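You operate a simulated robot arm through the tools that you are given. There is no shell and no other tool. Be economical: measure what you need, move in short steps, check, and stop when the job is done.

The job below is to be done with a simulated two-armed robot. You get a single attempt, and the scene is never put back.

## Task
Shut the blue table drawer. Take the blue wheel and put it in the tray of the green shaker. Take the grease cartridge from the feed table before the yellow cover and put it on the top of the blue shelf stand. Stack the chalk carton marked "blue" from the steel table top on top of the chalk carton marked "yellow". Stack the marker carton labelled "RED" from the top of the tool cart on top of the marker carton labelled "orange". Pick up the cardboard tube from the end of the bench by the small grey shelf with one hand, pass it to the other hand and put it on the top shelf of the blue rack. Open the grey drawer, take the red label corner piece on the end of the bench by the small grey shelf and put it away in the inside of the grey drawer and shut the drawer again. Do these in any order. Set down upright: grease cartridge, red label corner piece.

Only the result counts: the job must be done as asked and must still hold three seconds after the hand-in. Knocking over, shifting, dropping, spilling or breaking anything else fails it. Lids that push on must go on centred and level and be pressed home; caps that screw on are set level and turned clockwise until they are tight.

## Robot
Two 7-joint arms with three-finger grippers on one trunk, on a base that drives. Base frame: it is fixed to the floor where the robot stands at the start and does not move with it; the origin is under the middle of the robot, x ahead of it, y to its left, z up. Lengths are in mm, angles in degrees, forces in N, time in s.
The left shoulder is at the start at [30, 124, 1298], the right one opposite. With the tool pointing down near the work surface each hand reaches from about 100 to 680 mm from the robot's upright axis, wherever it stands, measured 20 degrees to its own side. Places, roughly: blue table drawer [500, 100, 700]; blue wheel (6x6x4 cm) [500, 600, 1600]; cardboard tube (5x5x13 cm) [1500, -6700, 900]; chalk carton [2250, -1750, 750]; grease cartridge [-250, -1250, 1000]; grey drawer [2400, -6000, 700]; inside of the grey drawer [2400, -6000, 700]; marker carton [2500, -2500, 1000]; red label corner piece (5x5x6 cm) [1600, -6800, 900]; top of the blue shelf stand [-3700, -3700, 900]; top shelf of the blue rack [3300, -3300, 1400]; tray of the green shaker (24x29 cm) [440, 660, 860]. Payload 2.2 kg a hand.
Tool frame (each hand has its own): the origin (TCP) lies between the finger pads and is the grasp point; the fingertips stand 28 mm ahead of it; z points along the fingers, y is the line along which they close. Largest opening 102 mm; the body of the gripper starts 71 mm behind the TCP.
Orientation is that of the tool frame in the base frame, as [roll, pitch, yaw] about the fixed x, y, z axes, in that order (R = Rz(yaw) Ry(pitch) Rx(roll)). With the fingers straight down and closing along the base's y, the tool's x points along the base's -x, its y along +y and its z along -z.

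## Interface
- The arms move only by the tool play_rows. It takes "left_steps", "right_steps" or both (then of equal length, played together; a hand with none holds still); each is a list of rows, each a list of 7 numbers: the shift along the tool's x, y, z in mm, then the turn, a rotation vector about the tool's x, y, z in degrees, then the opening, from 0 (shut) to 1 (fully open). In form: [[dx, dy, dz, ax, ay, az, gripper], ...]. A call has 1 to 10 rows; each row shifts and turns the commanded pose from where the row before left it, along the tool's axes as they then stand. A row lasts 0.2 s, in which the tool goes at most 50 mm and 8.6 degrees; a call with a longer step from one row to the next is refused whole, and so is a gripper value outside its range. Where a pose cannot be reached the arm comes as near as it can. A force on the tool above 40 N (or 10 N above the force at the start of the call, whichever is more), or a blocked arm, ends the call early, and 0.2 s more pass. Each finger halts on what it meets, pressing with about 25 N; the grip force reading is that of the motor and also rises with nothing between the fingers. The clock runs only during rows and for 0.2 s after the last one: add rows that do not move to give the fingers time. It gives the time, the measured TCP pose, the force on the tool (base axes), the opening and the grip force at its end, in the units of the frame above (readings bear some noise), with the torque about the TCP (base axes, N m) and any sound that the robot's microphone picked up, and new pictures: "views" is both (left out), scene, wrist or none (wrist: the cameras of the hands that moved).
- Cameras (640 x 400 px; columns grow to the right, rows downward): "scene" is now at [38.3, 22.4, 2006.4]; the picture's right is [0.35, -0.94, 0.00], its down [-0.77, -0.29, -0.57] and it looks along [0.53, 0.20, -0.82] (base axes); focal length 218 px, centre (320, 200). "left" rides on the left gripper at [72, 38, -86] in its tool frame; the picture's right is [-0.46, 0.89, 0.00], its down [-0.60, -0.32, -0.73] and it looks along [-0.65, -0.34, 0.68] (tool axes); focal length 256 px, centre (320, 200). "right" rides on the right gripper at [69, 44, -86] in its tool frame; the picture's right is [-0.53, 0.85, 0.00], its down [-0.58, -0.36, -0.73] and it looks along [-0.62, -0.39, 0.68] (tool axes); focal length 256 px, centre (320, 200). There is no depth. A picture from a camera that has moved, and an enlarged one, comes with that camera's place and axes in the base frame and with its lens.
- lift_body(by): slides the trunk up (or, below 0, down) by that many mm; the arms and the scene camera ride with it, the base frame stays. It gives what a move gives, with no picture.
- drive_base(legs): drives the robot by 1 to 6 legs, each [ahead, left, turn to the left] in mm, mm and degrees, along the robot's own axes; the way and the turn of a leg run together, so that a leg with both is an arc; at most 1500 mm and 180 degrees a leg. The arms and the cameras ride along, it lands a little off, and it stops where it bumps. It gives what a move gives, and a new picture of the scene camera.
- aim_head(pan, tilt): turns the head with the scene camera to pan (to the left, within 143 degrees either way) and tilt (down, from -29 to 69), counted from straight ahead of the robot. It gives what a move gives, and a new picture of the scene camera.
- close_up(camera, box): a new picture of the part [left, top, right, bottom] of that camera's present view, enlarged. It takes no simulated time.
- sign_off(): hands the job in; it is judged then, once.

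Work in short steps. Places have to be worked out from the pictures, the camera data and where the tool is seen: move nearer, look again, correct. Check each grasp and each placing, and mend what went wrong. You have 483 turns and 360 pictures in all, those below and enlarged ones among them. Open the grippers and draw the arms clear of the work before you hand the job in, unless the task says otherwise; then end with one line.

The tools are called after ">>>" as name(argument=value, ...) on one line, values as JSON. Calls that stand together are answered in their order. play_rows: Moves the arms, as the interface text tells. Its arguments: {"type":"object","properties":{"left_steps":{"type":"array","items":{"type":"array","items":{"type":"number"}}},"right_steps":{"type":"array","items":{"type":"array","items":{"type":"number"}}},"views":{"type":"string","enum":["both","scene","wrist","none"]}},"required":[]} The other tools are called the same way: lift_body (by) slides the trunk up or down; drive_base (legs) drives the base; aim_head (pan, tilt) turns the head that bears the scene camera; close_up (camera, box) takes an enlarged picture of a part of a camera's view; sign_off () hands the job in.

At the start:

```text
time: 0.0
left_position: [296.7, 395.9, 1750.8]
left_tcp_rot: [-180.0, 0.0, -180.0]
left_ft_force: [-0.1, 0.4, -0.1]
left_torque: [0.0, 0.03, -0.02]
left_finger_gap: 101.9
left_grip_force: 0.0
right_position: [342.2, 4.1, 1751.0]
right_tcp_rot: [-180.0, -0.1, 179.9]
right_ft_force: [-0.6, -0.7, 0.4]
right_torque: [0.03, 0.01, 0.02]
right_finger_gap: 102.2
right_grip_force: 0.0
trunk travel left (down, up): [-540.0, 0.0]
robot x, y, heading: [-2.5, 0.2, -0.1]
head pan, tilt: [20.4, 55.3]
```

scene: 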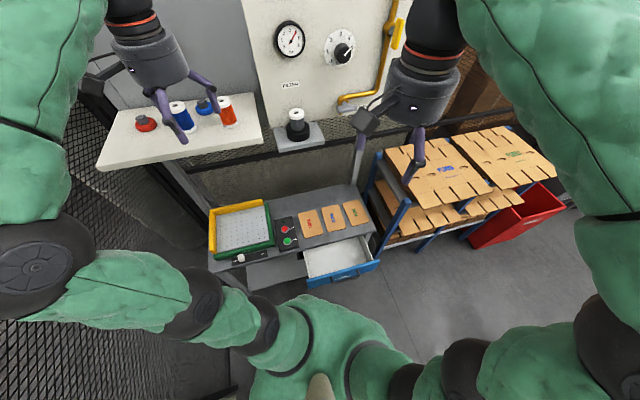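
right: 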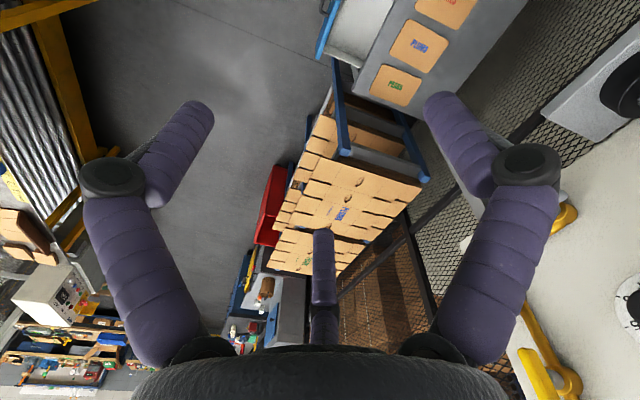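
left: 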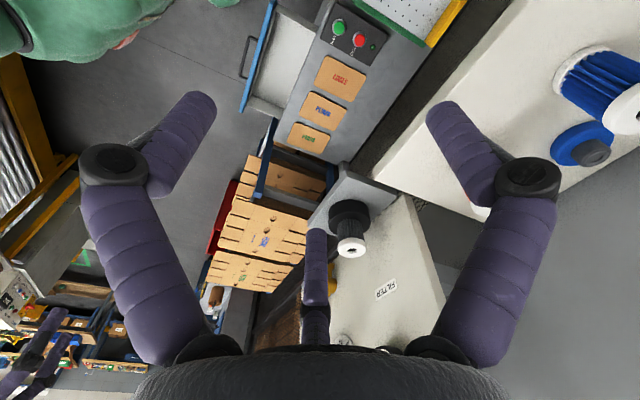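

The scene shows a white shelf with red and blue items, a tray, and an open drawer. I enlarge these to find the wheel and drawer.

>>> close_up(camera="scene", box=[90, 70, 290, 195])

>>> close_up(camera="scene", box=[190, 170, 400, 300])

>>> close_up(camera="left", box=[400, 0, 640, 150])

```text
3.20 times, centred on (190, 132) of scene
camera zoom: at [38.3, 22.4, 2006.4], right [0.35, -0.94, 0.0], down [-0.77, -0.29, -0.57], along [0.53, 0.2, -0.82], focal length 697 px, centre (736, 416)
```

zoom: 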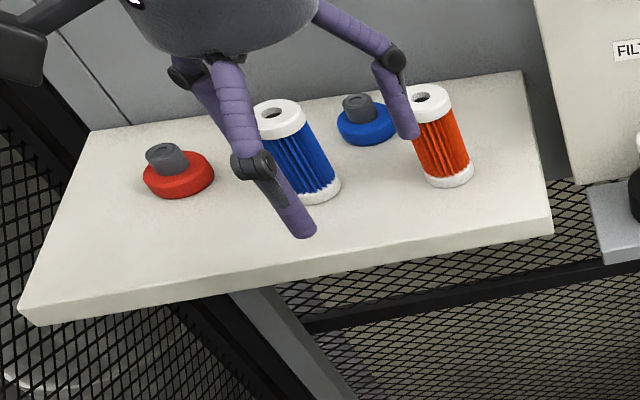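

```text
3.05 times, centred on (295, 235) of scene
camera zoom: at [38.3, 22.4, 2006.4], right [0.35, -0.94, 0.0], down [-0.77, -0.29, -0.57], along [0.53, 0.2, -0.82], focal length 664 px, centre (396, 93)
```

zoom: 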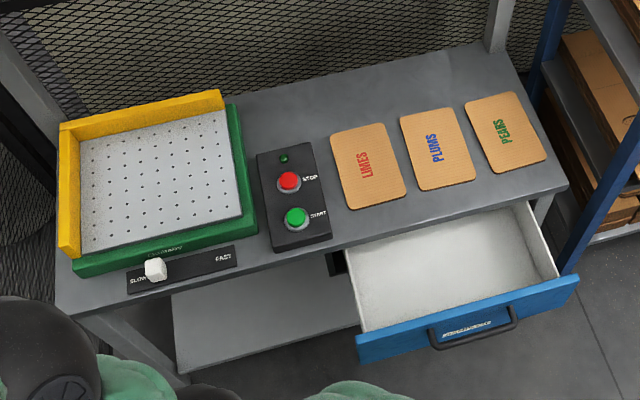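

```text
2.67 times, centred on (520, 75) of left
camera zoom: at [224.8, 433.5, 1836.7], right [0.46, 0.89, 0.0], down [0.6, -0.32, 0.73], along [0.65, -0.34, -0.68], focal length 683 px, centre (-213, 533)
```

zoom: 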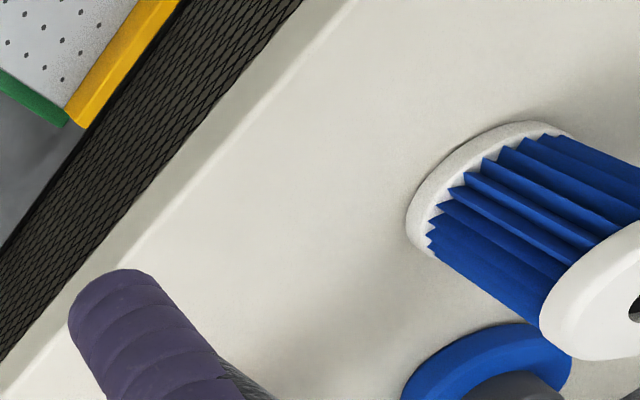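

Triangulated: the wheel is at about (544, 646, 1562). The table's front edge runs at a 35° slant, and the blue drawer is pulled out about 170 mm. I turn the robot square to the table.

>>> drive_base(legs=[[0, 0, 35.3]])

>>> aim_head(pan=-10, tilt=60)

```text
time: 2.1
left_position: [14.8, 493.3, 1750.9]
left_tcp_rot: [180.0, 0.0, -144.9]
left_ft_force: [-0.6, 1.1, 0.4]
left_torque: [0.03, 0.0, -0.02]
left_finger_gap: 101.9
left_grip_force: 0.0
right_position: [278.0, 201.0, 1750.2]
right_tcp_rot: [-180.0, 0.1, -145.0]
right_ft_force: [-0.4, 0.1, 0.3]
right_torque: [-0.01, 0.04, -0.03]
right_finger_gap: 101.9
right_grip_force: 0.0
trunk travel left (down, up): [-540.0, 0.0]
robot x, y, heading: [3.1, -0.2, 35.1]
head pan, tilt: [20.4, 55.3]
camera scene: at [17.2, 39.2, 2006.4], right [0.82, -0.57, 0.0], down [-0.47, -0.68, -0.57], along [0.32, 0.47, -0.82], focal length 218 px, centre (320, 200)
```

scene: 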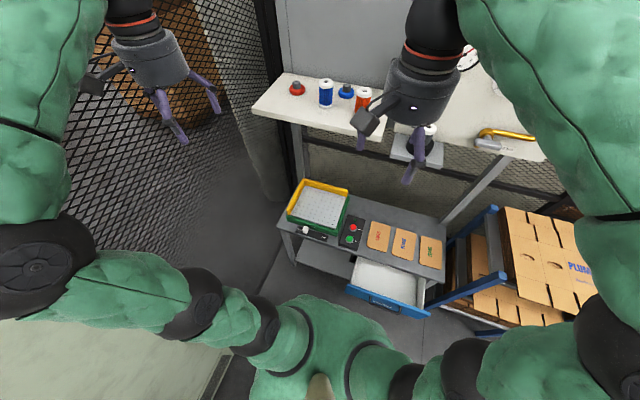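

```text
time: 3.0
left_position: [15.3, 494.2, 1750.0]
left_tcp_rot: [-179.9, 0.1, -144.9]
left_ft_force: [1.2, -0.3, -0.3]
left_torque: [-0.02, 0.01, 0.0]
left_finger_gap: 102.1
left_grip_force: 0.1
right_position: [277.3, 198.9, 1751.1]
right_tcp_rot: [179.9, 0.0, -144.9]
right_ft_force: [0.5, 0.9, -0.6]
right_torque: [-0.02, 0.01, -0.01]
right_finger_gap: 102.0
right_grip_force: 0.1
trunk travel left (down, up): [-540.0, 0.0]
robot x, y, heading: [-2.8, 5.1, 35.2]
head pan, tilt: [-10.0, 60.0]
camera scene: at [36.8, 8.5, 2000.8], right [0.43, -0.9, 0.0], down [-0.78, -0.37, -0.5], along [0.45, 0.21, -0.87], focal length 218 px, centre (320, 200)
```

scene: 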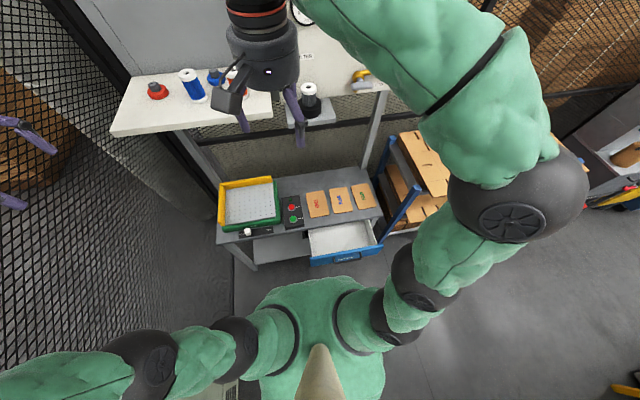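

The table normal is confirmed near 35°, and the drawer front centre is near (430, 20). I lower the right hand, closed, to a spot in front of the drawer.

>>> play_rows(right_steps=[[5.2, -23.6, 40, 0, 0, 0, 0], [5.2, -23.6, 40, 0, 0, 0, 0], [5.2, -23.6, 40, 0, 0, 0, 0], [5.2, -23.6, 40, 0, 0, 0, 0], [5.2, -23.6, 40, 0, 0, 0, 0], [5.2, -23.6, 40, 0, 0, 0, 0], [5.2, -23.6, 40, 0, 0, 0, 0], [5.2, -23.6, 40, 0, 0, 0, 0], [5.2, -23.6, 40, 0, 0, 0, 0], [5.2, -23.6, 40, 0, 0, 0, 0]], views="none")

>>> play_rows(right_steps=[[0, 0, 50, 0, 0, 0, 0], [0, 0, 50, 0, 0, 0, 0], [0, 0, 50, 0, 0, 0, 0], [0, 0, 50, 0, 0, 0, 0], [0, 0, 50, 0, 0, 0, 0], [0, 0, 50, 0, 0, 0, 0], [0, 0, 50, 0, 0, 0, 0], [0, 0, 50, 0, 0, 0, 0], [0, 0, 50, 0, 0, 0, 0]], views="both")

```text
time: 5.2
left_position: [17.1, 493.8, 1750.0]
left_tcp_rot: [180.0, 0.0, -144.9]
left_ft_force: [0.5, 0.6, 0.5]
left_torque: [0.0, 0.01, 0.0]
left_finger_gap: 102.3
left_grip_force: 0.0
right_position: [372.0, -23.9, 1350.0]
right_tcp_rot: [179.9, 0.0, -144.9]
right_ft_force: [0.3, 0.3, 0.0]
right_torque: [0.0, 0.05, 0.01]
right_finger_gap: 2.1
right_grip_force: 24.9
trunk travel left (down, up): [-540.0, 0.0]
robot x, y, heading: [-0.6, -1.2, 35.2]
head pan, tilt: [-10.0, 60.0]
```

```text
time: 7.2
left_position: [16.5, 495.1, 1750.7]
left_tcp_rot: [179.9, 0.0, -145.0]
left_ft_force: [0.3, -0.8, 1.5]
left_torque: [-0.02, 0.0, 0.02]
left_finger_gap: 102.0
left_grip_force: 0.1
right_position: [373.9, -20.9, 900.3]
right_tcp_rot: [179.9, 0.0, -144.9]
right_ft_force: [0.8, 0.2, 0.3]
right_torque: [0.04, 0.04, 0.03]
right_finger_gap: 2.4
right_grip_force: 25.2
trunk travel left (down, up): [-540.0, 0.0]
robot x, y, heading: [0.7, 1.7, 35.1]
head pan, tilt: [-10.0, 60.0]
camera scene: at [37.6, 8.3, 2000.7], right [0.42, -0.91, 0.0], down [-0.78, -0.37, -0.5], along [0.45, 0.21, -0.87], focal length 218 px, centre (320, 200)
camera right: at [291.9, -24.9, 987.4], right [-0.05, 1.0, 0.0], down [0.68, 0.03, 0.73], along [0.73, 0.04, -0.68], focal length 256 px, centre (320, 200)
```

scene: 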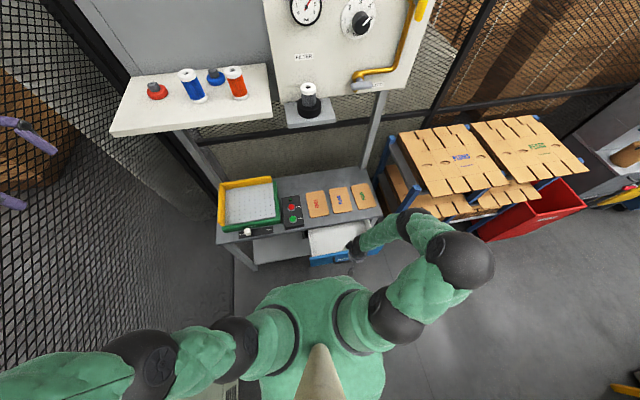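
right: 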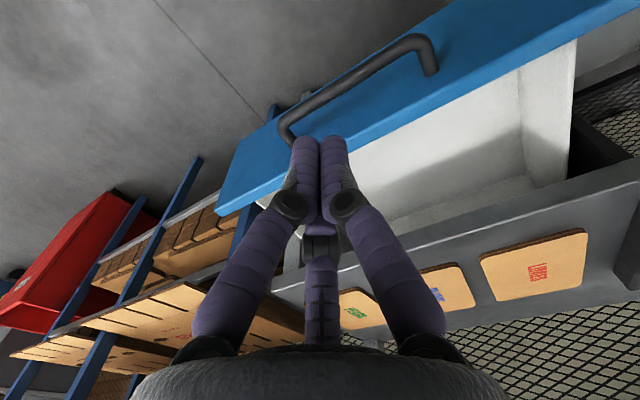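

The fist is in front of the handle with clearance. I lower it to handle level.

>>> play_rows(right_steps=[[0, 0, 45, 0, 0, 0, 0], [0, 0, 45, 0, 0, 0, 0], [0, 0, 45, 0, 0, 0, 0], [0, 0, 45, 0, 0, 0, 0], [0, 0, 0, 0, 0, 0, 0]], views="wrist")

```text
time: 8.4
left_position: [13.6, 493.6, 1750.8]
left_tcp_rot: [180.0, 0.0, -144.9]
left_ft_force: [0.3, -0.4, -0.6]
left_torque: [-0.02, -0.05, -0.04]
left_finger_gap: 102.0
left_grip_force: 0.0
right_position: [370.4, -20.6, 720.1]
right_tcp_rot: [-179.9, 0.0, -144.9]
right_ft_force: [0.4, -0.1, 0.2]
right_torque: [0.0, -0.02, -0.01]
right_finger_gap: 1.8
right_grip_force: 24.6
trunk travel left (down, up): [-540.0, 0.0]
robot x, y, heading: [1.4, -0.6, 35.2]
head pan, tilt: [-10.0, 60.0]
camera right: at [289.1, -24.5, 807.7], right [-0.05, 1.0, 0.0], down [0.68, 0.03, 0.73], along [0.73, 0.04, -0.68], focal length 256 px, centre (320, 200)
```

right: 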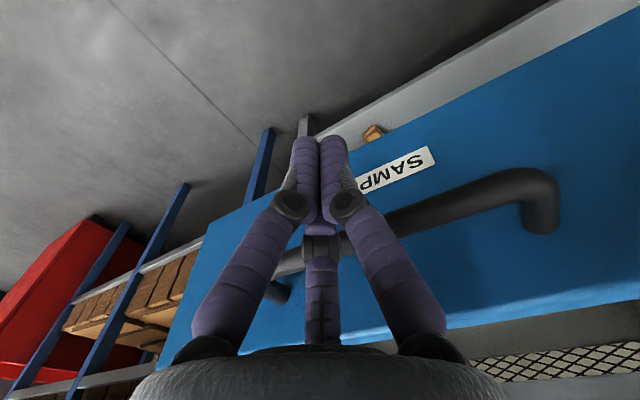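

The fingers span the handle height. I push forward slowly along the drawer axis.

>>> play_rows(right_steps=[[-20, 0, 0, 0, 0, 0, 0], [-20, 0, 0, 0, 0, 0, 0], [-18, 0, 0, 0, 0, 0, 0], [-18, 0, 0, 0, 0, 0, 0], [-18, 0, 0, 0, 0, 0, 0], [-18, 0, 0, 0, 0, 0, 0], [-18, 0, 0, 0, 0, 0, 0], [-18, 0, 0, 0, 0, 0, 0], [-18, 0, 0, 0, 0, 0, 0], [-10, 0, 0, 0, 0, 0, 0]], views="wrist")

```text
time: 10.6
left_position: [15.3, 494.7, 1750.8]
left_tcp_rot: [-180.0, 0.0, -145.0]
left_ft_force: [1.1, -0.5, -0.6]
left_torque: [0.0, 0.01, 0.03]
left_finger_gap: 102.0
left_grip_force: 0.0
right_position: [513.7, 78.6, 719.5]
right_tcp_rot: [180.0, 0.0, -144.9]
right_ft_force: [-1.8, -0.3, 1.4]
right_torque: [0.01, 0.01, 0.02]
right_finger_gap: 2.1
right_grip_force: 24.7
trunk travel left (down, up): [-540.0, 0.0]
robot x, y, heading: [-4.0, -0.7, 34.9]
head pan, tilt: [-10.0, 60.0]
camera right: at [433.5, 74.8, 807.2], right [-0.05, 1.0, 0.0], down [0.68, 0.03, 0.73], along [0.73, 0.04, -0.68], focal length 256 px, centre (320, 200)
```

right: 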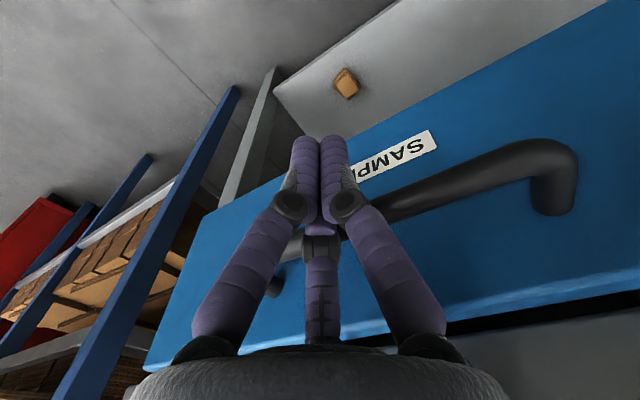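

It slides easily and a gap remains. I keep pushing in smaller steps until it stops.

>>> play_rows(right_steps=[[-8, 0, 0, 0, 0, 0, 0], [-8, 0, 0, 0, 0, 0, 0], [-8, 0, 0, 0, 0, 0, 0], [-8, 0, 0, 0, 0, 0, 0], [-8, 0, 0, 0, 0, 0, 0], [-6, 0, 0, 0, 0, 0, 0], [-6, 0, 0, 0, 0, 0, 0], [-6, 0, 0, 0, 0, 0, 0], [-6, 0, 0, 0, 0, 0, 0], [-6, 0, 0, 0, 0, 0, 0]], views="wrist")

```text
time: 11.6
left_position: [12.0, 492.6, 1750.7]
left_tcp_rot: [-179.9, 0.1, -144.9]
left_ft_force: [0.4, 0.2, -0.7]
left_torque: [0.0, 0.04, -0.01]
left_finger_gap: 102.1
left_grip_force: 0.1
right_position: [528.9, 90.7, 718.9]
right_tcp_rot: [179.8, -1.0, -145.0]
right_ft_force: [-13.8, -13.8, 22.9]
right_torque: [1.92, -1.85, 0.09]
right_finger_gap: 2.2
right_grip_force: 25.5
trunk travel left (down, up): [-540.0, 0.0]
robot x, y, heading: [-1.3, -1.7, 35.0]
head pan, tilt: [-10.0, 60.0]
stopped in row 4 (right hand): the force on the tool passed its limit at 44 N (the readings are from after the stop); the commanded pose is now the measured one
camera right: at [448.9, 87.6, 806.9], right [-0.05, 1.0, -0.01], down [0.69, 0.04, 0.72], along [0.72, 0.03, -0.69], focal length 256 px, centre (320, 200)
```

right: 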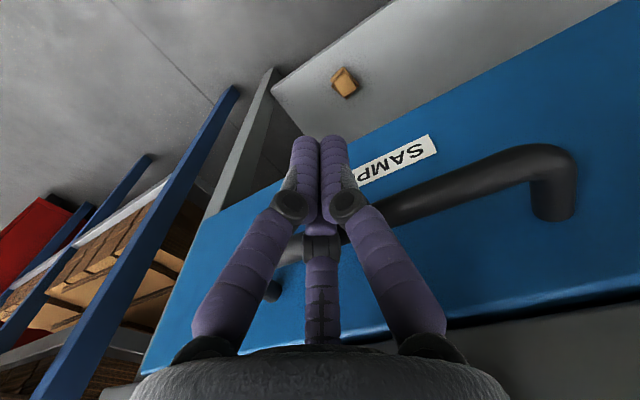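

The push stopped at 44 N. I back off and look at whether the drawer is flush.

>>> play_rows(right_steps=[[30, 0, 0, 0, 0, 0, 0], [40, 0, 0, 0, 0, 0, 0], [0, 0, -50, 0, 0, 0, 0], [0, 0, -50, 0, 0, 0, 0], [0, 0, -40, 0, 0, 0, 0]], views="both")

>>> close_up(camera="scene", box=[200, 160, 410, 290])

```text
time: 12.8
left_position: [14.5, 493.7, 1750.5]
left_tcp_rot: [-180.0, -0.1, -144.9]
left_ft_force: [0.5, -0.3, 0.5]
left_torque: [0.0, -0.05, -0.04]
left_finger_gap: 102.2
left_grip_force: 0.1
right_position: [470.4, 52.2, 858.6]
right_tcp_rot: [179.9, -1.0, -145.0]
right_ft_force: [-0.1, 0.0, -0.3]
right_torque: [0.03, -0.04, -0.02]
right_finger_gap: 2.1
right_grip_force: 25.5
trunk travel left (down, up): [-540.0, 0.0]
robot x, y, heading: [-0.5, -1.0, 34.7]
head pan, tilt: [-10.0, 60.0]
camera scene: at [35.0, 7.7, 2000.8], right [0.42, -0.91, 0.0], down [-0.78, -0.37, -0.5], along [0.45, 0.21, -0.87], focal length 218 px, centre (320, 200)
camera right: at [390.3, 49.2, 946.3], right [-0.05, 1.0, -0.01], down [0.69, 0.04, 0.72], along [0.72, 0.03, -0.69], focal length 256 px, centre (320, 200)
```

scene: 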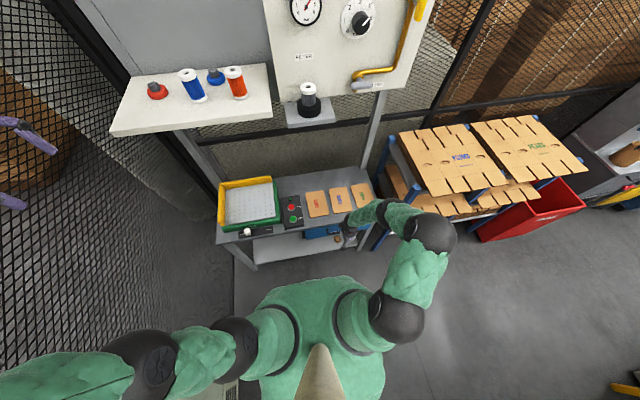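
right: 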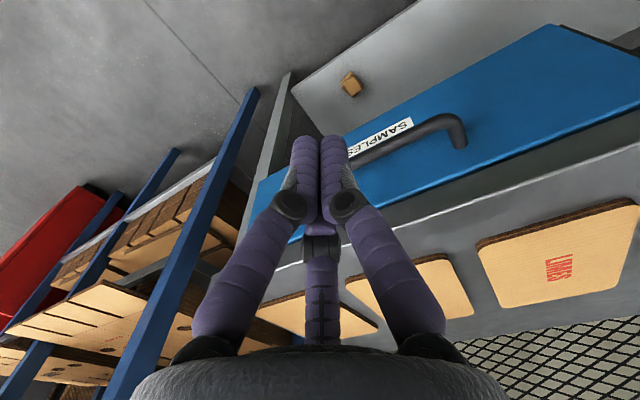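

```text
3.05 times, centred on (305, 225) of scene
camera zoom: at [35.0, 7.7, 2000.8], right [0.42, -0.91, 0.0], down [-0.78, -0.37, -0.5], along [0.45, 0.21, -0.87], focal length 664 px, centre (366, 124)
```

zoom: 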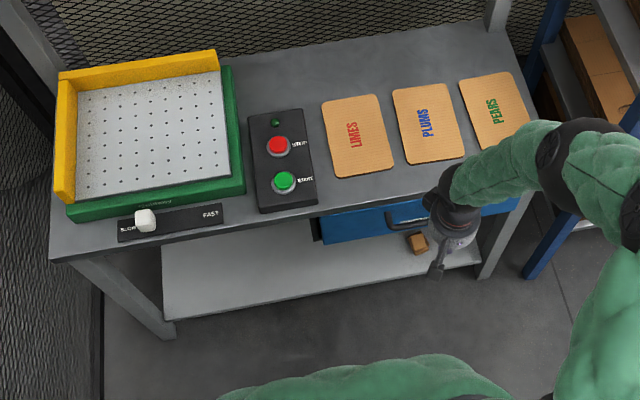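

The torque reading suggests the gripper body met the table edge before the drawer bottomed. I back the base off and lower the trunk so I can push with the tool tilted forward.

>>> drive_base(legs=[[-150, 0, 0]])

>>> lift_body(by=-200)

```text
time: 14.2
left_position: [-108.5, 406.8, 1749.1]
left_tcp_rot: [180.0, -0.1, -144.8]
left_ft_force: [-0.6, 0.7, 0.0]
left_torque: [-0.01, 0.02, 0.01]
left_finger_gap: 102.2
left_grip_force: 0.0
right_position: [349.8, -33.4, 856.9]
right_tcp_rot: [179.9, -0.9, -144.9]
right_ft_force: [0.6, 0.3, 0.0]
right_torque: [-0.02, -0.01, -0.01]
right_finger_gap: 2.4
right_grip_force: 25.2
trunk travel left (down, up): [-540.0, 0.0]
robot x, y, heading: [-125.5, -86.7, 35.1]
head pan, tilt: [-10.0, 60.0]
camera scene: at [-86.6, -78.6, 2000.7], right [0.42, -0.91, 0.0], down [-0.78, -0.37, -0.5], along [0.45, 0.21, -0.87], focal length 218 px, centre (320, 200)
```

scene: 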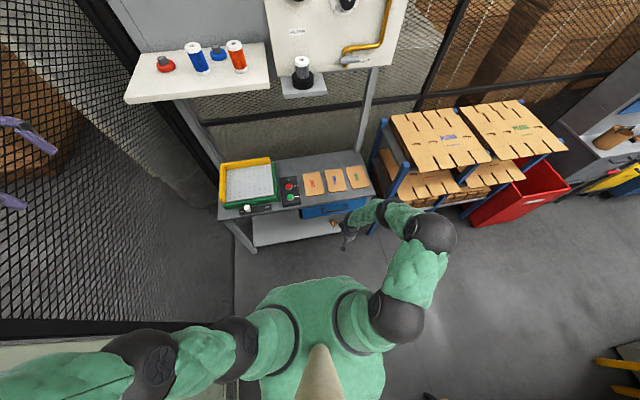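

```text
time: 16.4
left_position: [-110.4, 404.5, 1550.4]
left_tcp_rot: [179.9, 0.0, -145.0]
left_ft_force: [0.9, 0.7, -0.8]
left_torque: [0.0, 0.01, -0.02]
left_finger_gap: 102.3
left_grip_force: 0.0
right_position: [347.4, -35.1, 657.4]
right_tcp_rot: [179.9, -0.9, -144.9]
right_ft_force: [-0.1, 0.4, -0.6]
right_torque: [0.03, 0.04, -0.03]
right_finger_gap: 2.0
right_grip_force: 24.7
trunk travel left (down, up): [-340.0, 200.0]
robot x, y, heading: [-123.4, -87.9, 35.2]
head pan, tilt: [-10.0, 60.0]
```

I tilt the right hand 72° forward at the height of the label, below the handle.

>>> play_rows(right_steps=[[0, 0, -22, 0, -8, 0, 0], [0, 0, 0, 0, -8, 0, 0], [0, 0, 0, 0, -8, 0, 0], [0, 0, 0, 0, -8, 0, 0], [0, 0, 0, 0, -8, 0, 0], [0, 0, 0, 0, -8, 0, 0], [0, 0, 0, 0, -8, 0, 0], [0, 0, 0, 0, -8, 0, 0], [0, 0, 0, 0, -8, 0, 0], [0, 0, 0, 0, 0, 0, 0]], views="wrist")

```text
time: 18.6
left_position: [-109.0, 404.7, 1550.0]
left_tcp_rot: [-179.9, 0.0, -144.9]
left_ft_force: [-0.2, -1.0, 0.1]
left_torque: [0.04, 0.02, 0.0]
left_finger_gap: 102.1
left_grip_force: 0.0
right_position: [347.6, 133.7, 720.0]
right_tcp_rot: [-171.9, 52.9, -141.6]
right_ft_force: [0.0, -0.1, -0.2]
right_torque: [0.01, 0.02, 0.02]
right_finger_gap: 2.2
right_grip_force: 24.5
right hand out of reach, approached as far as the arm can: row 3, 5, 6, 7, 8, 9
trunk travel left (down, up): [-340.0, 200.0]
robot x, y, heading: [-130.1, -87.4, 35.2]
head pan, tilt: [-10.0, 60.0]
camera right: at [232.8, 112.4, 714.7], right [-0.19, 0.91, 0.35], down [-0.05, -0.37, 0.93], along [0.98, 0.16, 0.12], focal length 256 px, centre (320, 200)
```

right: 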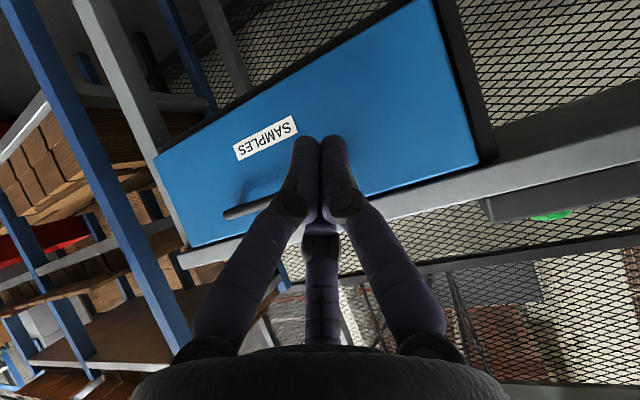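

The arm settled further left, at a 53° tilt, but still pointing at the panel clear of the handle. I push forward from here.

>>> play_rows(right_steps=[[-15, 0, 20, 0, 0, 0, 0], [-15, 0, 20, 0, 0, 0, 0], [-15, 0, 20, 0, 0, 0, 0], [-15, 0, 20, 0, 0, 0, 0], [-12, 0, 16, 0, 0, 0, 0]], views="wrist")

```text
time: 19.8
left_position: [-110.9, 405.6, 1550.2]
left_tcp_rot: [179.9, -0.1, -144.9]
left_ft_force: [0.0, 0.2, 0.5]
left_torque: [0.03, 0.0, -0.02]
left_finger_gap: 102.1
left_grip_force: 0.1
right_position: [410.3, 184.8, 742.6]
right_tcp_rot: [-173.6, 53.7, -141.2]
right_ft_force: [-0.4, -0.4, -0.2]
right_torque: [0.02, -0.05, -0.01]
right_finger_gap: 2.4
right_grip_force: 24.8
right hand out of reach, approached as far as the arm can: row 1, 2
trunk travel left (down, up): [-340.0, 200.0]
robot x, y, heading: [-124.5, -89.5, 35.2]
head pan, tilt: [-10.0, 60.0]
camera right: at [294.4, 160.9, 735.8], right [-0.22, 0.9, 0.37], down [-0.04, -0.39, 0.92], along [0.97, 0.19, 0.12], focal length 256 px, centre (320, 200)
```

right: 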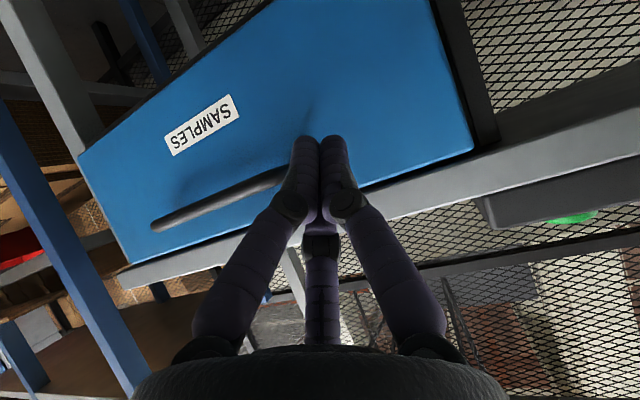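

The tip is about 60 mm from the panel and drifting up. I correct 20 mm down, then push forward until it stops.

>>> play_rows(right_steps=[[16, 0, 12, 0, 0, 0, 0], [-12, 0, 16, 0, 0, 0, 0], [-12, 0, 16, 0, 0, 0, 0], [-6, 0, 8, 0, 0, 0, 0], [-6, 0, 8, 0, 0, 0, 0], [-6, 0, 8, 0, 0, 0, 0], [-6, 0, 8, 0, 0, 0, 0], [-6, 0, 8, 0, 0, 0, 0], [-6, 0, 8, 0, 0, 0, 0]], views="wrist")

```text
time: 21.4
left_position: [-110.8, 404.6, 1550.5]
left_tcp_rot: [180.0, 0.0, -144.9]
left_ft_force: [0.1, 0.4, 0.2]
left_torque: [-0.06, 0.11, 0.0]
left_finger_gap: 101.9
left_grip_force: 0.1
right_position: [469.5, 223.5, 716.7]
right_tcp_rot: [-173.8, 52.8, -141.3]
right_ft_force: [-13.4, -10.5, 10.9]
right_torque: [-0.12, -0.01, -0.15]
right_finger_gap: 2.2
right_grip_force: 25.1
trunk travel left (down, up): [-340.0, 200.0]
robot x, y, heading: [-127.0, -82.6, 35.0]
head pan, tilt: [-10.0, 60.0]
stopped in row 8 (right hand): the force on the tool passed its limit at 75 N (the readings are from after the stop); the commanded pose is now the measured one
camera right: at [353.4, 199.1, 711.5], right [-0.22, 0.9, 0.37], down [-0.03, -0.39, 0.92], along [0.98, 0.19, 0.11], focal length 256 px, centre (320, 200)
```

right: 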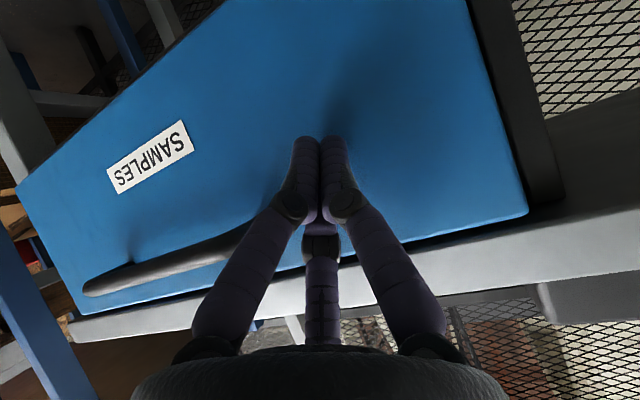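

A sharp 75 N stop with the panel just behind the table edge: the drawer is shut. I retract the hand.

>>> play_rows(right_steps=[[18, 0, -24, 0, 0, 0, 0], [24, 0, -32, 0, 0, 0, 0], [24, 0, -32, 0, 0, 0, 0], [24, 0, -32, 0, 0, 0, 0], [0, 0, -30, 0, 8, 0, 0.5], [0, 0, -30, 0, 8, 0, 0.5], [0, 0, -30, 0, 8, 0, 0.5], [0, 0, -30, 0, 8, 0, 0.5], [0, 0, -30, 0, 8, 0, 0.5], [0, 0, -30, 0, 8, 0, 0.5]], views="wrist")

>>> lift_body(by=200)

>>> aim_head(pan=0, tilt=50)

>>> close_up(camera="scene", box=[170, 50, 330, 260])

```text
time: 23.6
left_position: [-110.1, 405.9, 1550.4]
left_tcp_rot: [-179.9, -0.1, -144.9]
left_ft_force: [0.3, 0.0, -0.1]
left_torque: [0.0, 0.02, -0.01]
left_finger_gap: 101.9
left_grip_force: 0.1
right_position: [259.6, 104.1, 866.2]
right_tcp_rot: [-176.4, 5.0, -145.9]
right_ft_force: [0.4, 0.5, -0.4]
right_torque: [0.02, -0.01, -0.02]
right_finger_gap: 51.0
right_grip_force: 0.0
right hand out of reach, approached as far as the arm can: row 4
trunk travel left (down, up): [-340.0, 200.0]
robot x, y, heading: [-125.9, -88.1, 35.2]
head pan, tilt: [-10.0, 60.0]
camera right: at [168.7, 102.7, 944.6], right [-0.03, 1.0, -0.01], down [0.6, 0.02, 0.8], along [0.8, 0.02, -0.6], focal length 256 px, centre (320, 200)
```

right: 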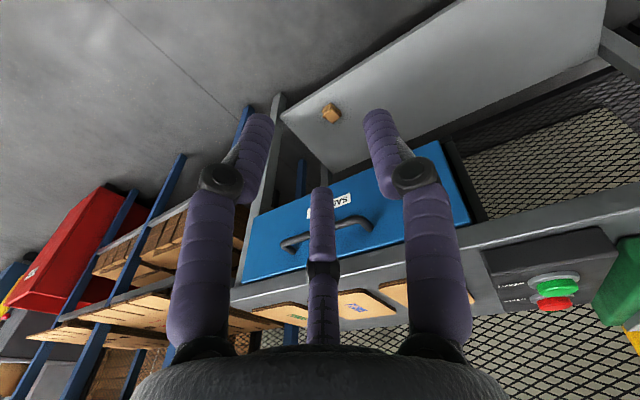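

```text
time: 25.8
left_position: [-109.6, 404.6, 1749.6]
left_tcp_rot: [180.0, 0.0, -144.9]
left_ft_force: [-0.2, 0.0, -0.6]
left_torque: [0.0, 0.02, 0.01]
left_finger_gap: 101.9
left_grip_force: 0.1
right_position: [260.2, 104.0, 1067.9]
right_tcp_rot: [-176.3, 5.1, -146.1]
right_ft_force: [0.0, -0.4, 0.0]
right_torque: [0.0, 0.01, 0.0]
right_finger_gap: 50.8
right_grip_force: 0.1
trunk travel left (down, up): [-540.0, 0.0]
robot x, y, heading: [-126.4, -86.6, 34.9]
head pan, tilt: [-10.0, 60.0]
```

```text
time: 26.5
left_position: [-110.3, 405.1, 1750.3]
left_tcp_rot: [-179.9, 0.0, -144.9]
left_ft_force: [-0.4, 0.4, 0.4]
left_torque: [0.02, 0.01, -0.02]
left_finger_gap: 101.7
left_grip_force: 0.0
right_position: [259.7, 103.7, 1068.2]
right_tcp_rot: [-176.3, 5.2, -146.0]
right_ft_force: [-0.8, -0.1, -0.3]
right_torque: [-0.03, -0.02, -0.01]
right_finger_gap: 51.1
right_grip_force: 0.0
trunk travel left (down, up): [-540.0, 0.0]
robot x, y, heading: [-127.4, -90.9, 35.0]
head pan, tilt: [0.0, 50.0]
camera scene: at [-86.5, -64.4, 2013.3], right [0.57, -0.82, 0.0], down [-0.63, -0.44, -0.64], along [0.53, 0.37, -0.77], focal length 218 px, centre (320, 200)
```

scene: 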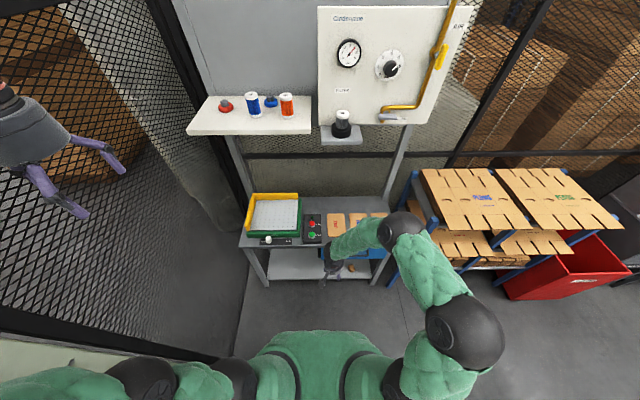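

```text
1.90 times, centred on (250, 155) of scene
camera zoom: at [-86.5, -64.4, 2013.3], right [0.57, -0.82, 0.0], down [-0.63, -0.44, -0.64], along [0.53, 0.37, -0.77], focal length 415 px, centre (453, 286)
```

zoom: 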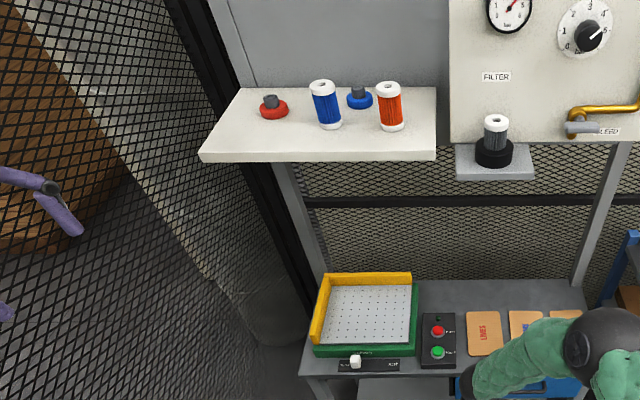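

The drawer is closed. Before driving nearer the shelf, I check the left side for the fence clearance and tuck the right hand back.

>>> play_rows(right_steps=[[30, -20, 0, 0, -5, 0, 0.5], [30, -20, 0, 0, 0, 0, 0.5], [30, -20, 0, 0, 0, 0, 0.5], [30, -20, 0, 0, 0, 0, 0.5], [30, -20, 0, 0, 0, 0, 0.5], [30, -20, 0, 0, 0, 0, 0.5]], views="none")

>>> aim_head(pan=70, tilt=50)

```text
time: 27.9
left_position: [-111.3, 402.9, 1749.9]
left_tcp_rot: [180.0, 0.0, -144.9]
left_ft_force: [0.3, -0.2, 0.1]
left_torque: [0.01, -0.03, 0.01]
left_finger_gap: 101.7
left_grip_force: 0.0
right_position: [181.5, -95.9, 1045.9]
right_tcp_rot: [-176.3, 10.2, -145.7]
right_ft_force: [0.1, 0.6, 0.3]
right_torque: [0.0, -0.03, 0.03]
right_finger_gap: 51.2
right_grip_force: 0.0
trunk travel left (down, up): [-540.0, 0.0]
robot x, y, heading: [-127.3, -91.1, 35.1]
head pan, tilt: [0.0, 50.0]
```

```text
time: 29.4
left_position: [-110.3, 405.5, 1750.0]
left_tcp_rot: [180.0, 0.0, -144.9]
left_ft_force: [0.0, -0.6, -0.3]
left_torque: [-0.01, 0.01, 0.03]
left_finger_gap: 102.0
left_grip_force: 0.1
right_position: [180.3, -94.7, 1046.8]
right_tcp_rot: [-176.3, 10.1, -145.6]
right_ft_force: [-0.8, 0.2, -0.3]
right_torque: [-0.03, 0.0, 0.03]
right_finger_gap: 50.9
right_grip_force: 0.1
trunk travel left (down, up): [-540.0, 0.0]
robot x, y, heading: [-124.0, -96.2, 35.1]
head pan, tilt: [70.0, 50.0]
camera scene: at [-169.5, -34.1, 2013.3], right [0.97, 0.26, 0.0], down [0.2, -0.74, -0.64], along [-0.17, 0.62, -0.77], focal length 218 px, centre (320, 200)
```

scene: 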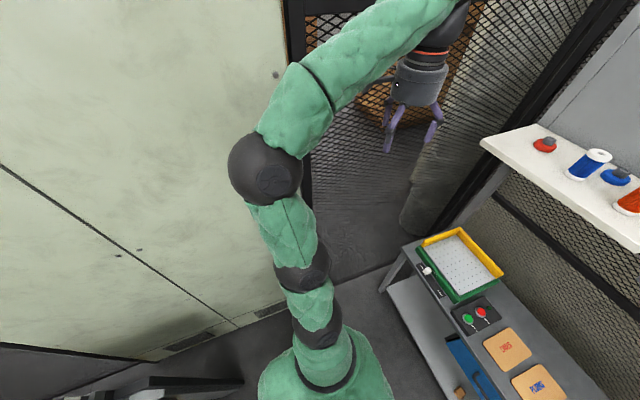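

The fence lies parallel at about 645 mm to the left, leaving room. I drive ahead 330 mm and slightly right.

>>> drive_base(legs=[[330, -40, 0]])

```text
time: 31.6
left_position: [187.5, 564.0, 1750.1]
left_tcp_rot: [-180.0, 0.0, -145.1]
left_ft_force: [0.3, 1.3, -0.2]
left_torque: [0.03, 0.0, 0.0]
left_finger_gap: 102.0
left_grip_force: 0.1
right_position: [479.1, 63.1, 1046.0]
right_tcp_rot: [-176.1, 10.1, -145.9]
right_ft_force: [0.4, 0.0, -0.6]
right_torque: [0.02, 0.01, -0.04]
right_finger_gap: 51.2
right_grip_force: 0.1
trunk travel left (down, up): [-540.0, 0.0]
robot x, y, heading: [170.6, 70.9, 35.0]
head pan, tilt: [70.0, 50.0]
camera scene: at [127.5, 124.3, 2013.3], right [0.97, 0.26, 0.0], down [0.2, -0.74, -0.64], along [-0.17, 0.62, -0.77], focal length 218 px, centre (320, 200)
```

scene: 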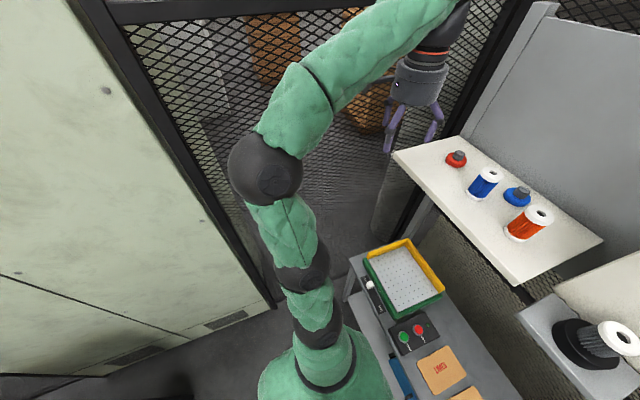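

Wheel re-fixed at (552, 648, 1555), with the robot 180 mm nearer. I carry the open left hand over the filters to above the wheel.

>>> play_rows(left_steps=[[-43, -17.6, 0, 0, 0, 0, 1], [-43, -17.6, 0, 0, 0, 0, 1], [-43, -17.6, 0, 0, 0, 0, 1], [-43, -17.6, 0, 0, 0, 0, 1], [-43, -17.6, 0, 0, 0, 0, 1], [-43, -17.6, 0, 0, 0, 0, 1], [-43, -17.6, 0, 0, 0, 0, 1], [-43, -17.6, 0, 0, 0, 0, 1]], views="both")

```text
time: 33.4
left_position: [488.6, 603.2, 1694.9]
left_tcp_rot: [-180.0, 0.0, -145.0]
left_ft_force: [-0.3, 0.6, -0.5]
left_torque: [0.01, 0.0, 0.0]
left_finger_gap: 102.0
left_grip_force: 0.1
left hand out of reach, approached as far as the arm can: row 4, 5, 6, 7, 8
right_position: [480.7, 61.6, 1045.7]
right_tcp_rot: [-176.2, 10.0, -145.7]
right_ft_force: [0.4, 0.4, 0.1]
right_torque: [0.0, 0.0, 0.0]
right_finger_gap: 50.7
right_grip_force: 0.0
trunk travel left (down, up): [-540.0, 0.0]
robot x, y, heading: [170.2, 69.6, 35.1]
head pan, tilt: [70.0, 50.0]
camera scene: at [130.9, 125.1, 2013.4], right [0.97, 0.26, 0.0], down [0.2, -0.74, -0.64], along [-0.17, 0.62, -0.77], focal length 218 px, centre (320, 200)
camera left: at [407.5, 592.9, 1780.7], right [-0.13, 0.99, 0.0], down [0.68, 0.09, 0.73], along [0.72, 0.09, -0.68], focal length 256 px, centre (320, 200)
```

scene: 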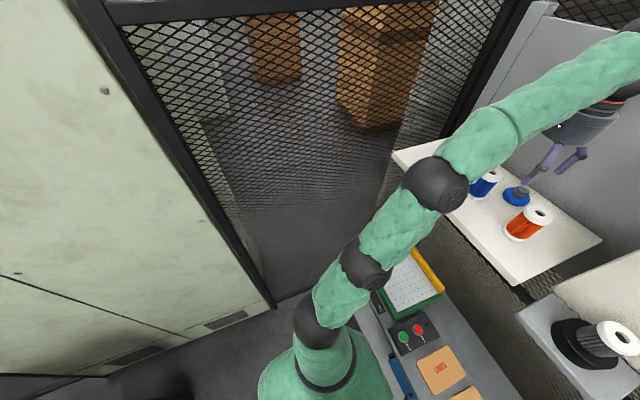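
left: 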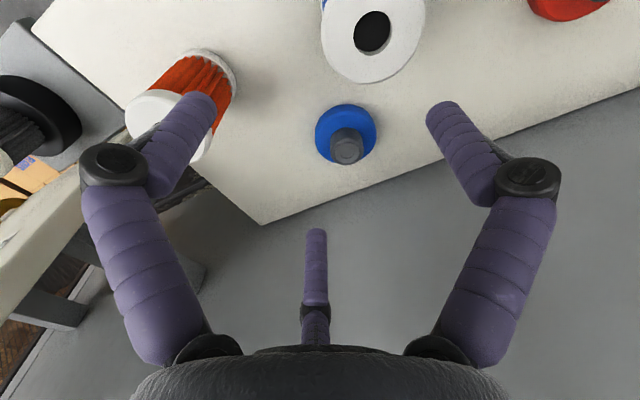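

The hand stopped short of the wheel by about 64 mm along the approach, with fingertips above the filters. I nudge the base forward 64 mm.

>>> drive_base(legs=[[64, 0, 0]])

>>> play_rows(left_steps=[[0, 0, 0, 0, 0, 0, 1]], views="wrist")

```text
time: 34.4
left_position: [536.4, 637.6, 1695.7]
left_tcp_rot: [-180.0, 0.1, -145.1]
left_ft_force: [-0.4, -0.3, -0.1]
left_torque: [-0.03, -0.01, 0.03]
left_finger_gap: 102.0
left_grip_force: 0.1
right_position: [528.7, 98.1, 1047.5]
right_tcp_rot: [-176.3, 10.1, -145.8]
right_ft_force: [-0.2, 0.9, -0.5]
right_torque: [-0.02, -0.04, 0.0]
right_finger_gap: 51.1
right_grip_force: 0.1
trunk travel left (down, up): [-540.0, 0.0]
robot x, y, heading: [222.0, 103.8, 35.0]
head pan, tilt: [70.0, 50.0]
camera scene: at [177.8, 159.1, 2013.4], right [0.97, 0.26, 0.0], down [0.2, -0.74, -0.64], along [-0.17, 0.62, -0.77], focal length 218 px, centre (320, 200)
```

scene: 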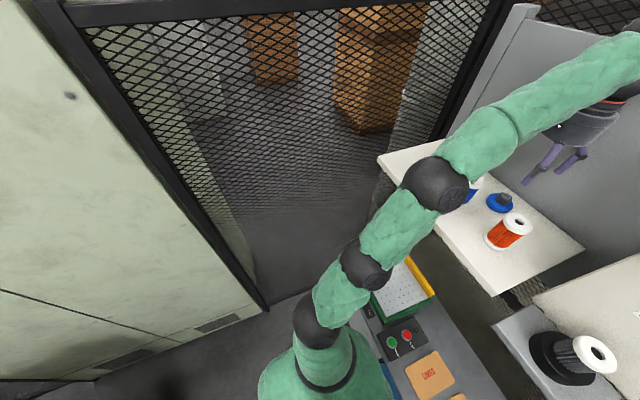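

```text
time: 34.8
left_position: [532.0, 636.1, 1699.1]
left_tcp_rot: [180.0, 0.3, -145.0]
left_ft_force: [-0.2, -0.1, 0.3]
left_torque: [0.06, -0.09, 0.01]
left_finger_gap: 101.9
left_grip_force: 0.2
right_position: [528.3, 96.0, 1046.7]
right_tcp_rot: [-176.3, 10.2, -145.8]
right_ft_force: [-0.6, -0.2, 0.2]
right_torque: [0.02, -0.03, -0.04]
right_finger_gap: 50.8
right_grip_force: 0.0
trunk travel left (down, up): [-540.0, 0.0]
robot x, y, heading: [222.5, 105.2, 34.9]
head pan, tilt: [70.0, 50.0]
camera left: at [451.2, 625.3, 1783.7], right [-0.13, 0.99, 0.0], down [0.67, 0.08, 0.73], along [0.73, 0.09, -0.68], focal length 256 px, centre (320, 200)
```

left: 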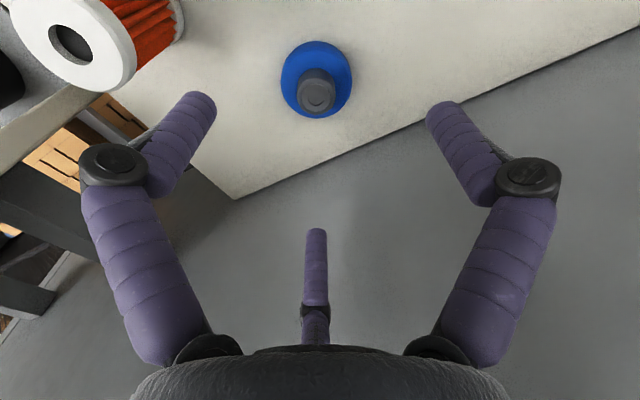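

The wheel is at (542, 634), almost right below. I correct 8 mm sideways, descend 95 mm and look.

>>> play_rows(left_steps=[[-5.6, -7.6, 20, 0, 0, 0, 1], [0, 0, 25, 0, 0, 0, 1], [0, 0, 25, 0, 0, 0, 1], [0, 0, 25, 0, 0, 0, 1], [0, 0, 0, 0, 0, 0, 1]], views="both")

```text
time: 36.0
left_position: [543.6, 635.3, 1601.7]
left_tcp_rot: [180.0, 0.0, -145.0]
left_ft_force: [-1.1, 0.0, -0.5]
left_torque: [0.01, -0.04, 0.01]
left_finger_gap: 102.3
left_grip_force: 0.0
right_position: [530.0, 97.9, 1046.3]
right_tcp_rot: [-176.1, 10.0, -145.8]
right_ft_force: [0.0, -0.7, -0.2]
right_torque: [-0.01, -0.01, -0.02]
right_finger_gap: 51.1
right_grip_force: 0.0
trunk travel left (down, up): [-540.0, 0.0]
robot x, y, heading: [222.8, 106.0, 35.3]
head pan, tilt: [70.0, 50.0]
camera scene: at [179.0, 160.0, 2013.3], right [0.97, 0.26, 0.0], down [0.2, -0.74, -0.64], along [-0.17, 0.62, -0.77], focal length 218 px, centre (320, 200)
camera left: at [463.2, 625.6, 1686.4], right [-0.13, 0.99, 0.0], down [0.68, 0.09, 0.73], along [0.73, 0.09, -0.68], focal length 256 px, centre (320, 200)
```

scene: 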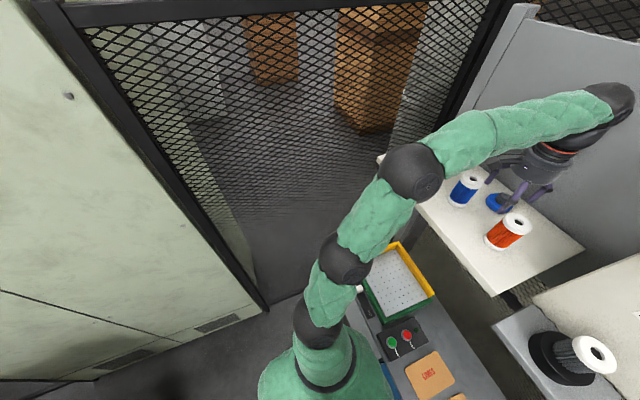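
left: 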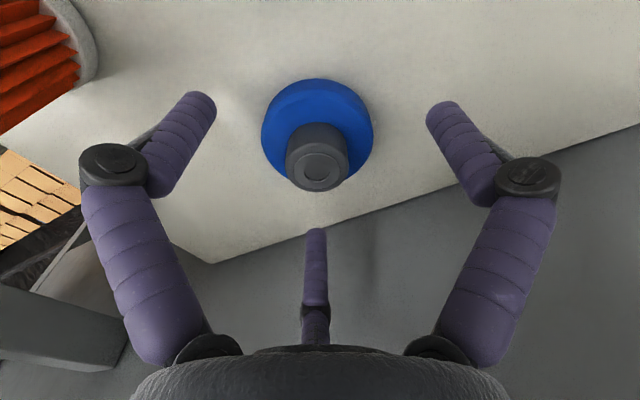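

The wheel is centred between the fingers. I descend slowly and close on the rim.

>>> play_rows(left_steps=[[0, 0, 8, 0, 0, 0, 1], [0, 0, 8, 0, 0, 0, 1], [0, 0, 6, 0, 0, 0, 1], [0, 0, 4, 0, 0, 0, 1]], views="wrist")

```text
time: 37.0
left_position: [546.0, 635.1, 1573.8]
left_tcp_rot: [180.0, 0.2, -145.0]
left_ft_force: [1.9, 0.8, 3.4]
left_torque: [-0.09, 0.12, -0.03]
left_finger_gap: 102.0
left_grip_force: 0.1
right_position: [531.6, 97.7, 1046.6]
right_tcp_rot: [-176.3, 10.1, -145.8]
right_ft_force: [-0.5, 0.8, 0.7]
right_torque: [0.02, -0.02, 0.0]
right_finger_gap: 51.1
right_grip_force: 0.1
trunk travel left (down, up): [-540.0, 0.0]
robot x, y, heading: [224.8, 106.6, 34.9]
head pan, tilt: [70.0, 50.0]
camera left: at [465.2, 625.6, 1660.4], right [-0.13, 0.99, 0.0], down [0.68, 0.09, 0.73], along [0.73, 0.09, -0.68], focal length 256 px, centre (320, 200)
```

left: 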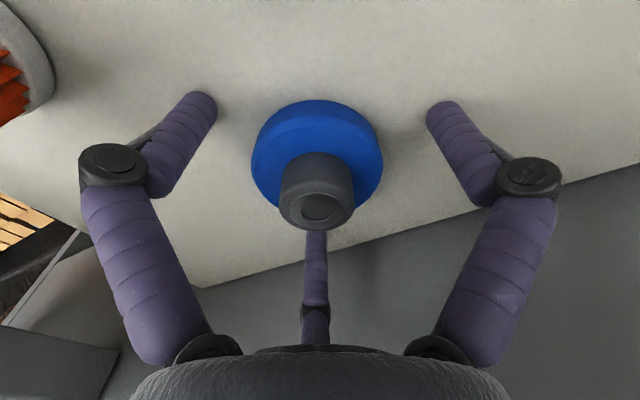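

Light contact with the shelf. I lift 2 mm and close on the rim.

>>> play_rows(left_steps=[[0, 0, -2, 0, 0, 0, 1], [0, 0, 0, 0, 0, 0, 0.3], [0, 0, 0, 0, 0, 0, 0.3], [0, 0, 0, 0, 0, 0, 0.3], [0, 0, -10, 0, 0, 0, 0.3], [0, 0, -20, 0, 0, 0, 0.3]], views="wrist")

```text
time: 37.6
left_position: [543.7, 630.6, 1586.6]
left_tcp_rot: [-179.6, 0.6, -144.8]
left_ft_force: [-4.0, -6.5, 4.7]
left_torque: [0.42, -0.29, 0.04]
left_finger_gap: 59.1
left_grip_force: 21.1
right_position: [529.3, 96.4, 1047.5]
right_tcp_rot: [-176.3, 10.2, -145.7]
right_ft_force: [-0.4, -0.9, 0.6]
right_torque: [-0.03, -0.01, 0.01]
right_finger_gap: 51.0
right_grip_force: 0.1
trunk travel left (down, up): [-540.0, 0.0]
robot x, y, heading: [225.1, 104.1, 35.1]
head pan, tilt: [70.0, 50.0]
stopped in row 3 (left hand): the force on the tool passed its limit at 45 N (the readings are from after the stop); the commanded pose is now the measured one
camera left: at [461.3, 620.1, 1671.1], right [-0.13, 0.99, 0.0], down [0.67, 0.09, 0.74], along [0.73, 0.09, -0.67], focal length 256 px, centre (320, 200)
```

left: 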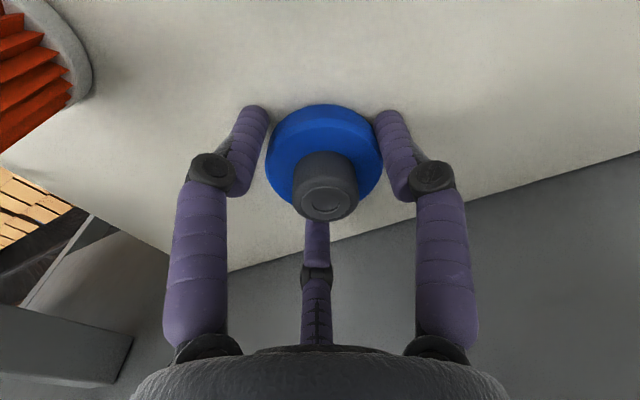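

The fingertips arced down slightly but now hold at a 59 mm gap. I lift gently and check.

>>> play_rows(left_steps=[[0, 0, 0, 0, 0, 0, 0.3], [0, 0, -10, 0, 0, 0, 0.3], [0, 0, -15, 0, 0, 0, 0.3], [0, 0, -20, 0, 0, 0, 0.3]], views="both")

```text
time: 38.6
left_position: [543.6, 632.4, 1626.0]
left_tcp_rot: [-179.6, 0.2, -145.1]
left_ft_force: [-0.1, -0.6, -1.2]
left_torque: [-0.01, 0.0, 0.0]
left_finger_gap: 58.2
left_grip_force: 25.0
right_position: [530.8, 98.5, 1046.3]
right_tcp_rot: [-176.3, 10.1, -145.8]
right_ft_force: [-0.1, -0.7, 0.2]
right_torque: [0.01, 0.01, 0.01]
right_finger_gap: 51.0
right_grip_force: 0.0
trunk travel left (down, up): [-540.0, 0.0]
robot x, y, heading: [220.5, 104.9, 34.9]
head pan, tilt: [70.0, 50.0]
camera scene: at [180.1, 160.4, 2013.3], right [0.97, 0.26, 0.0], down [0.2, -0.74, -0.64], along [-0.17, 0.62, -0.77], focal length 218 px, centre (320, 200)
camera left: at [464.0, 622.5, 1711.6], right [-0.13, 0.99, 0.0], down [0.67, 0.09, 0.73], along [0.73, 0.09, -0.68], focal length 256 px, centre (320, 200)
```

scene: 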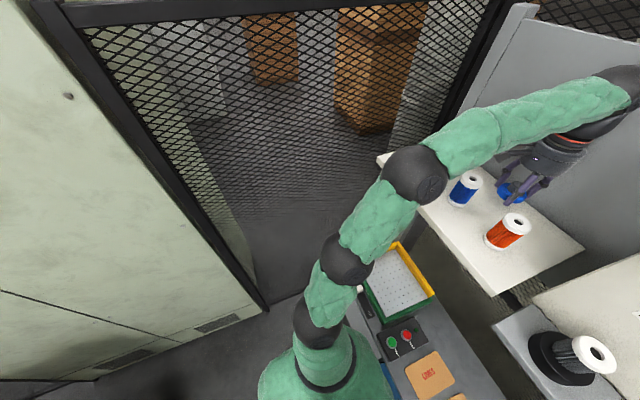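
left: 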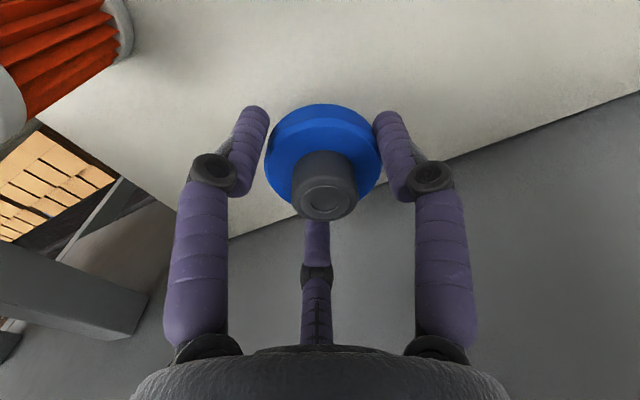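

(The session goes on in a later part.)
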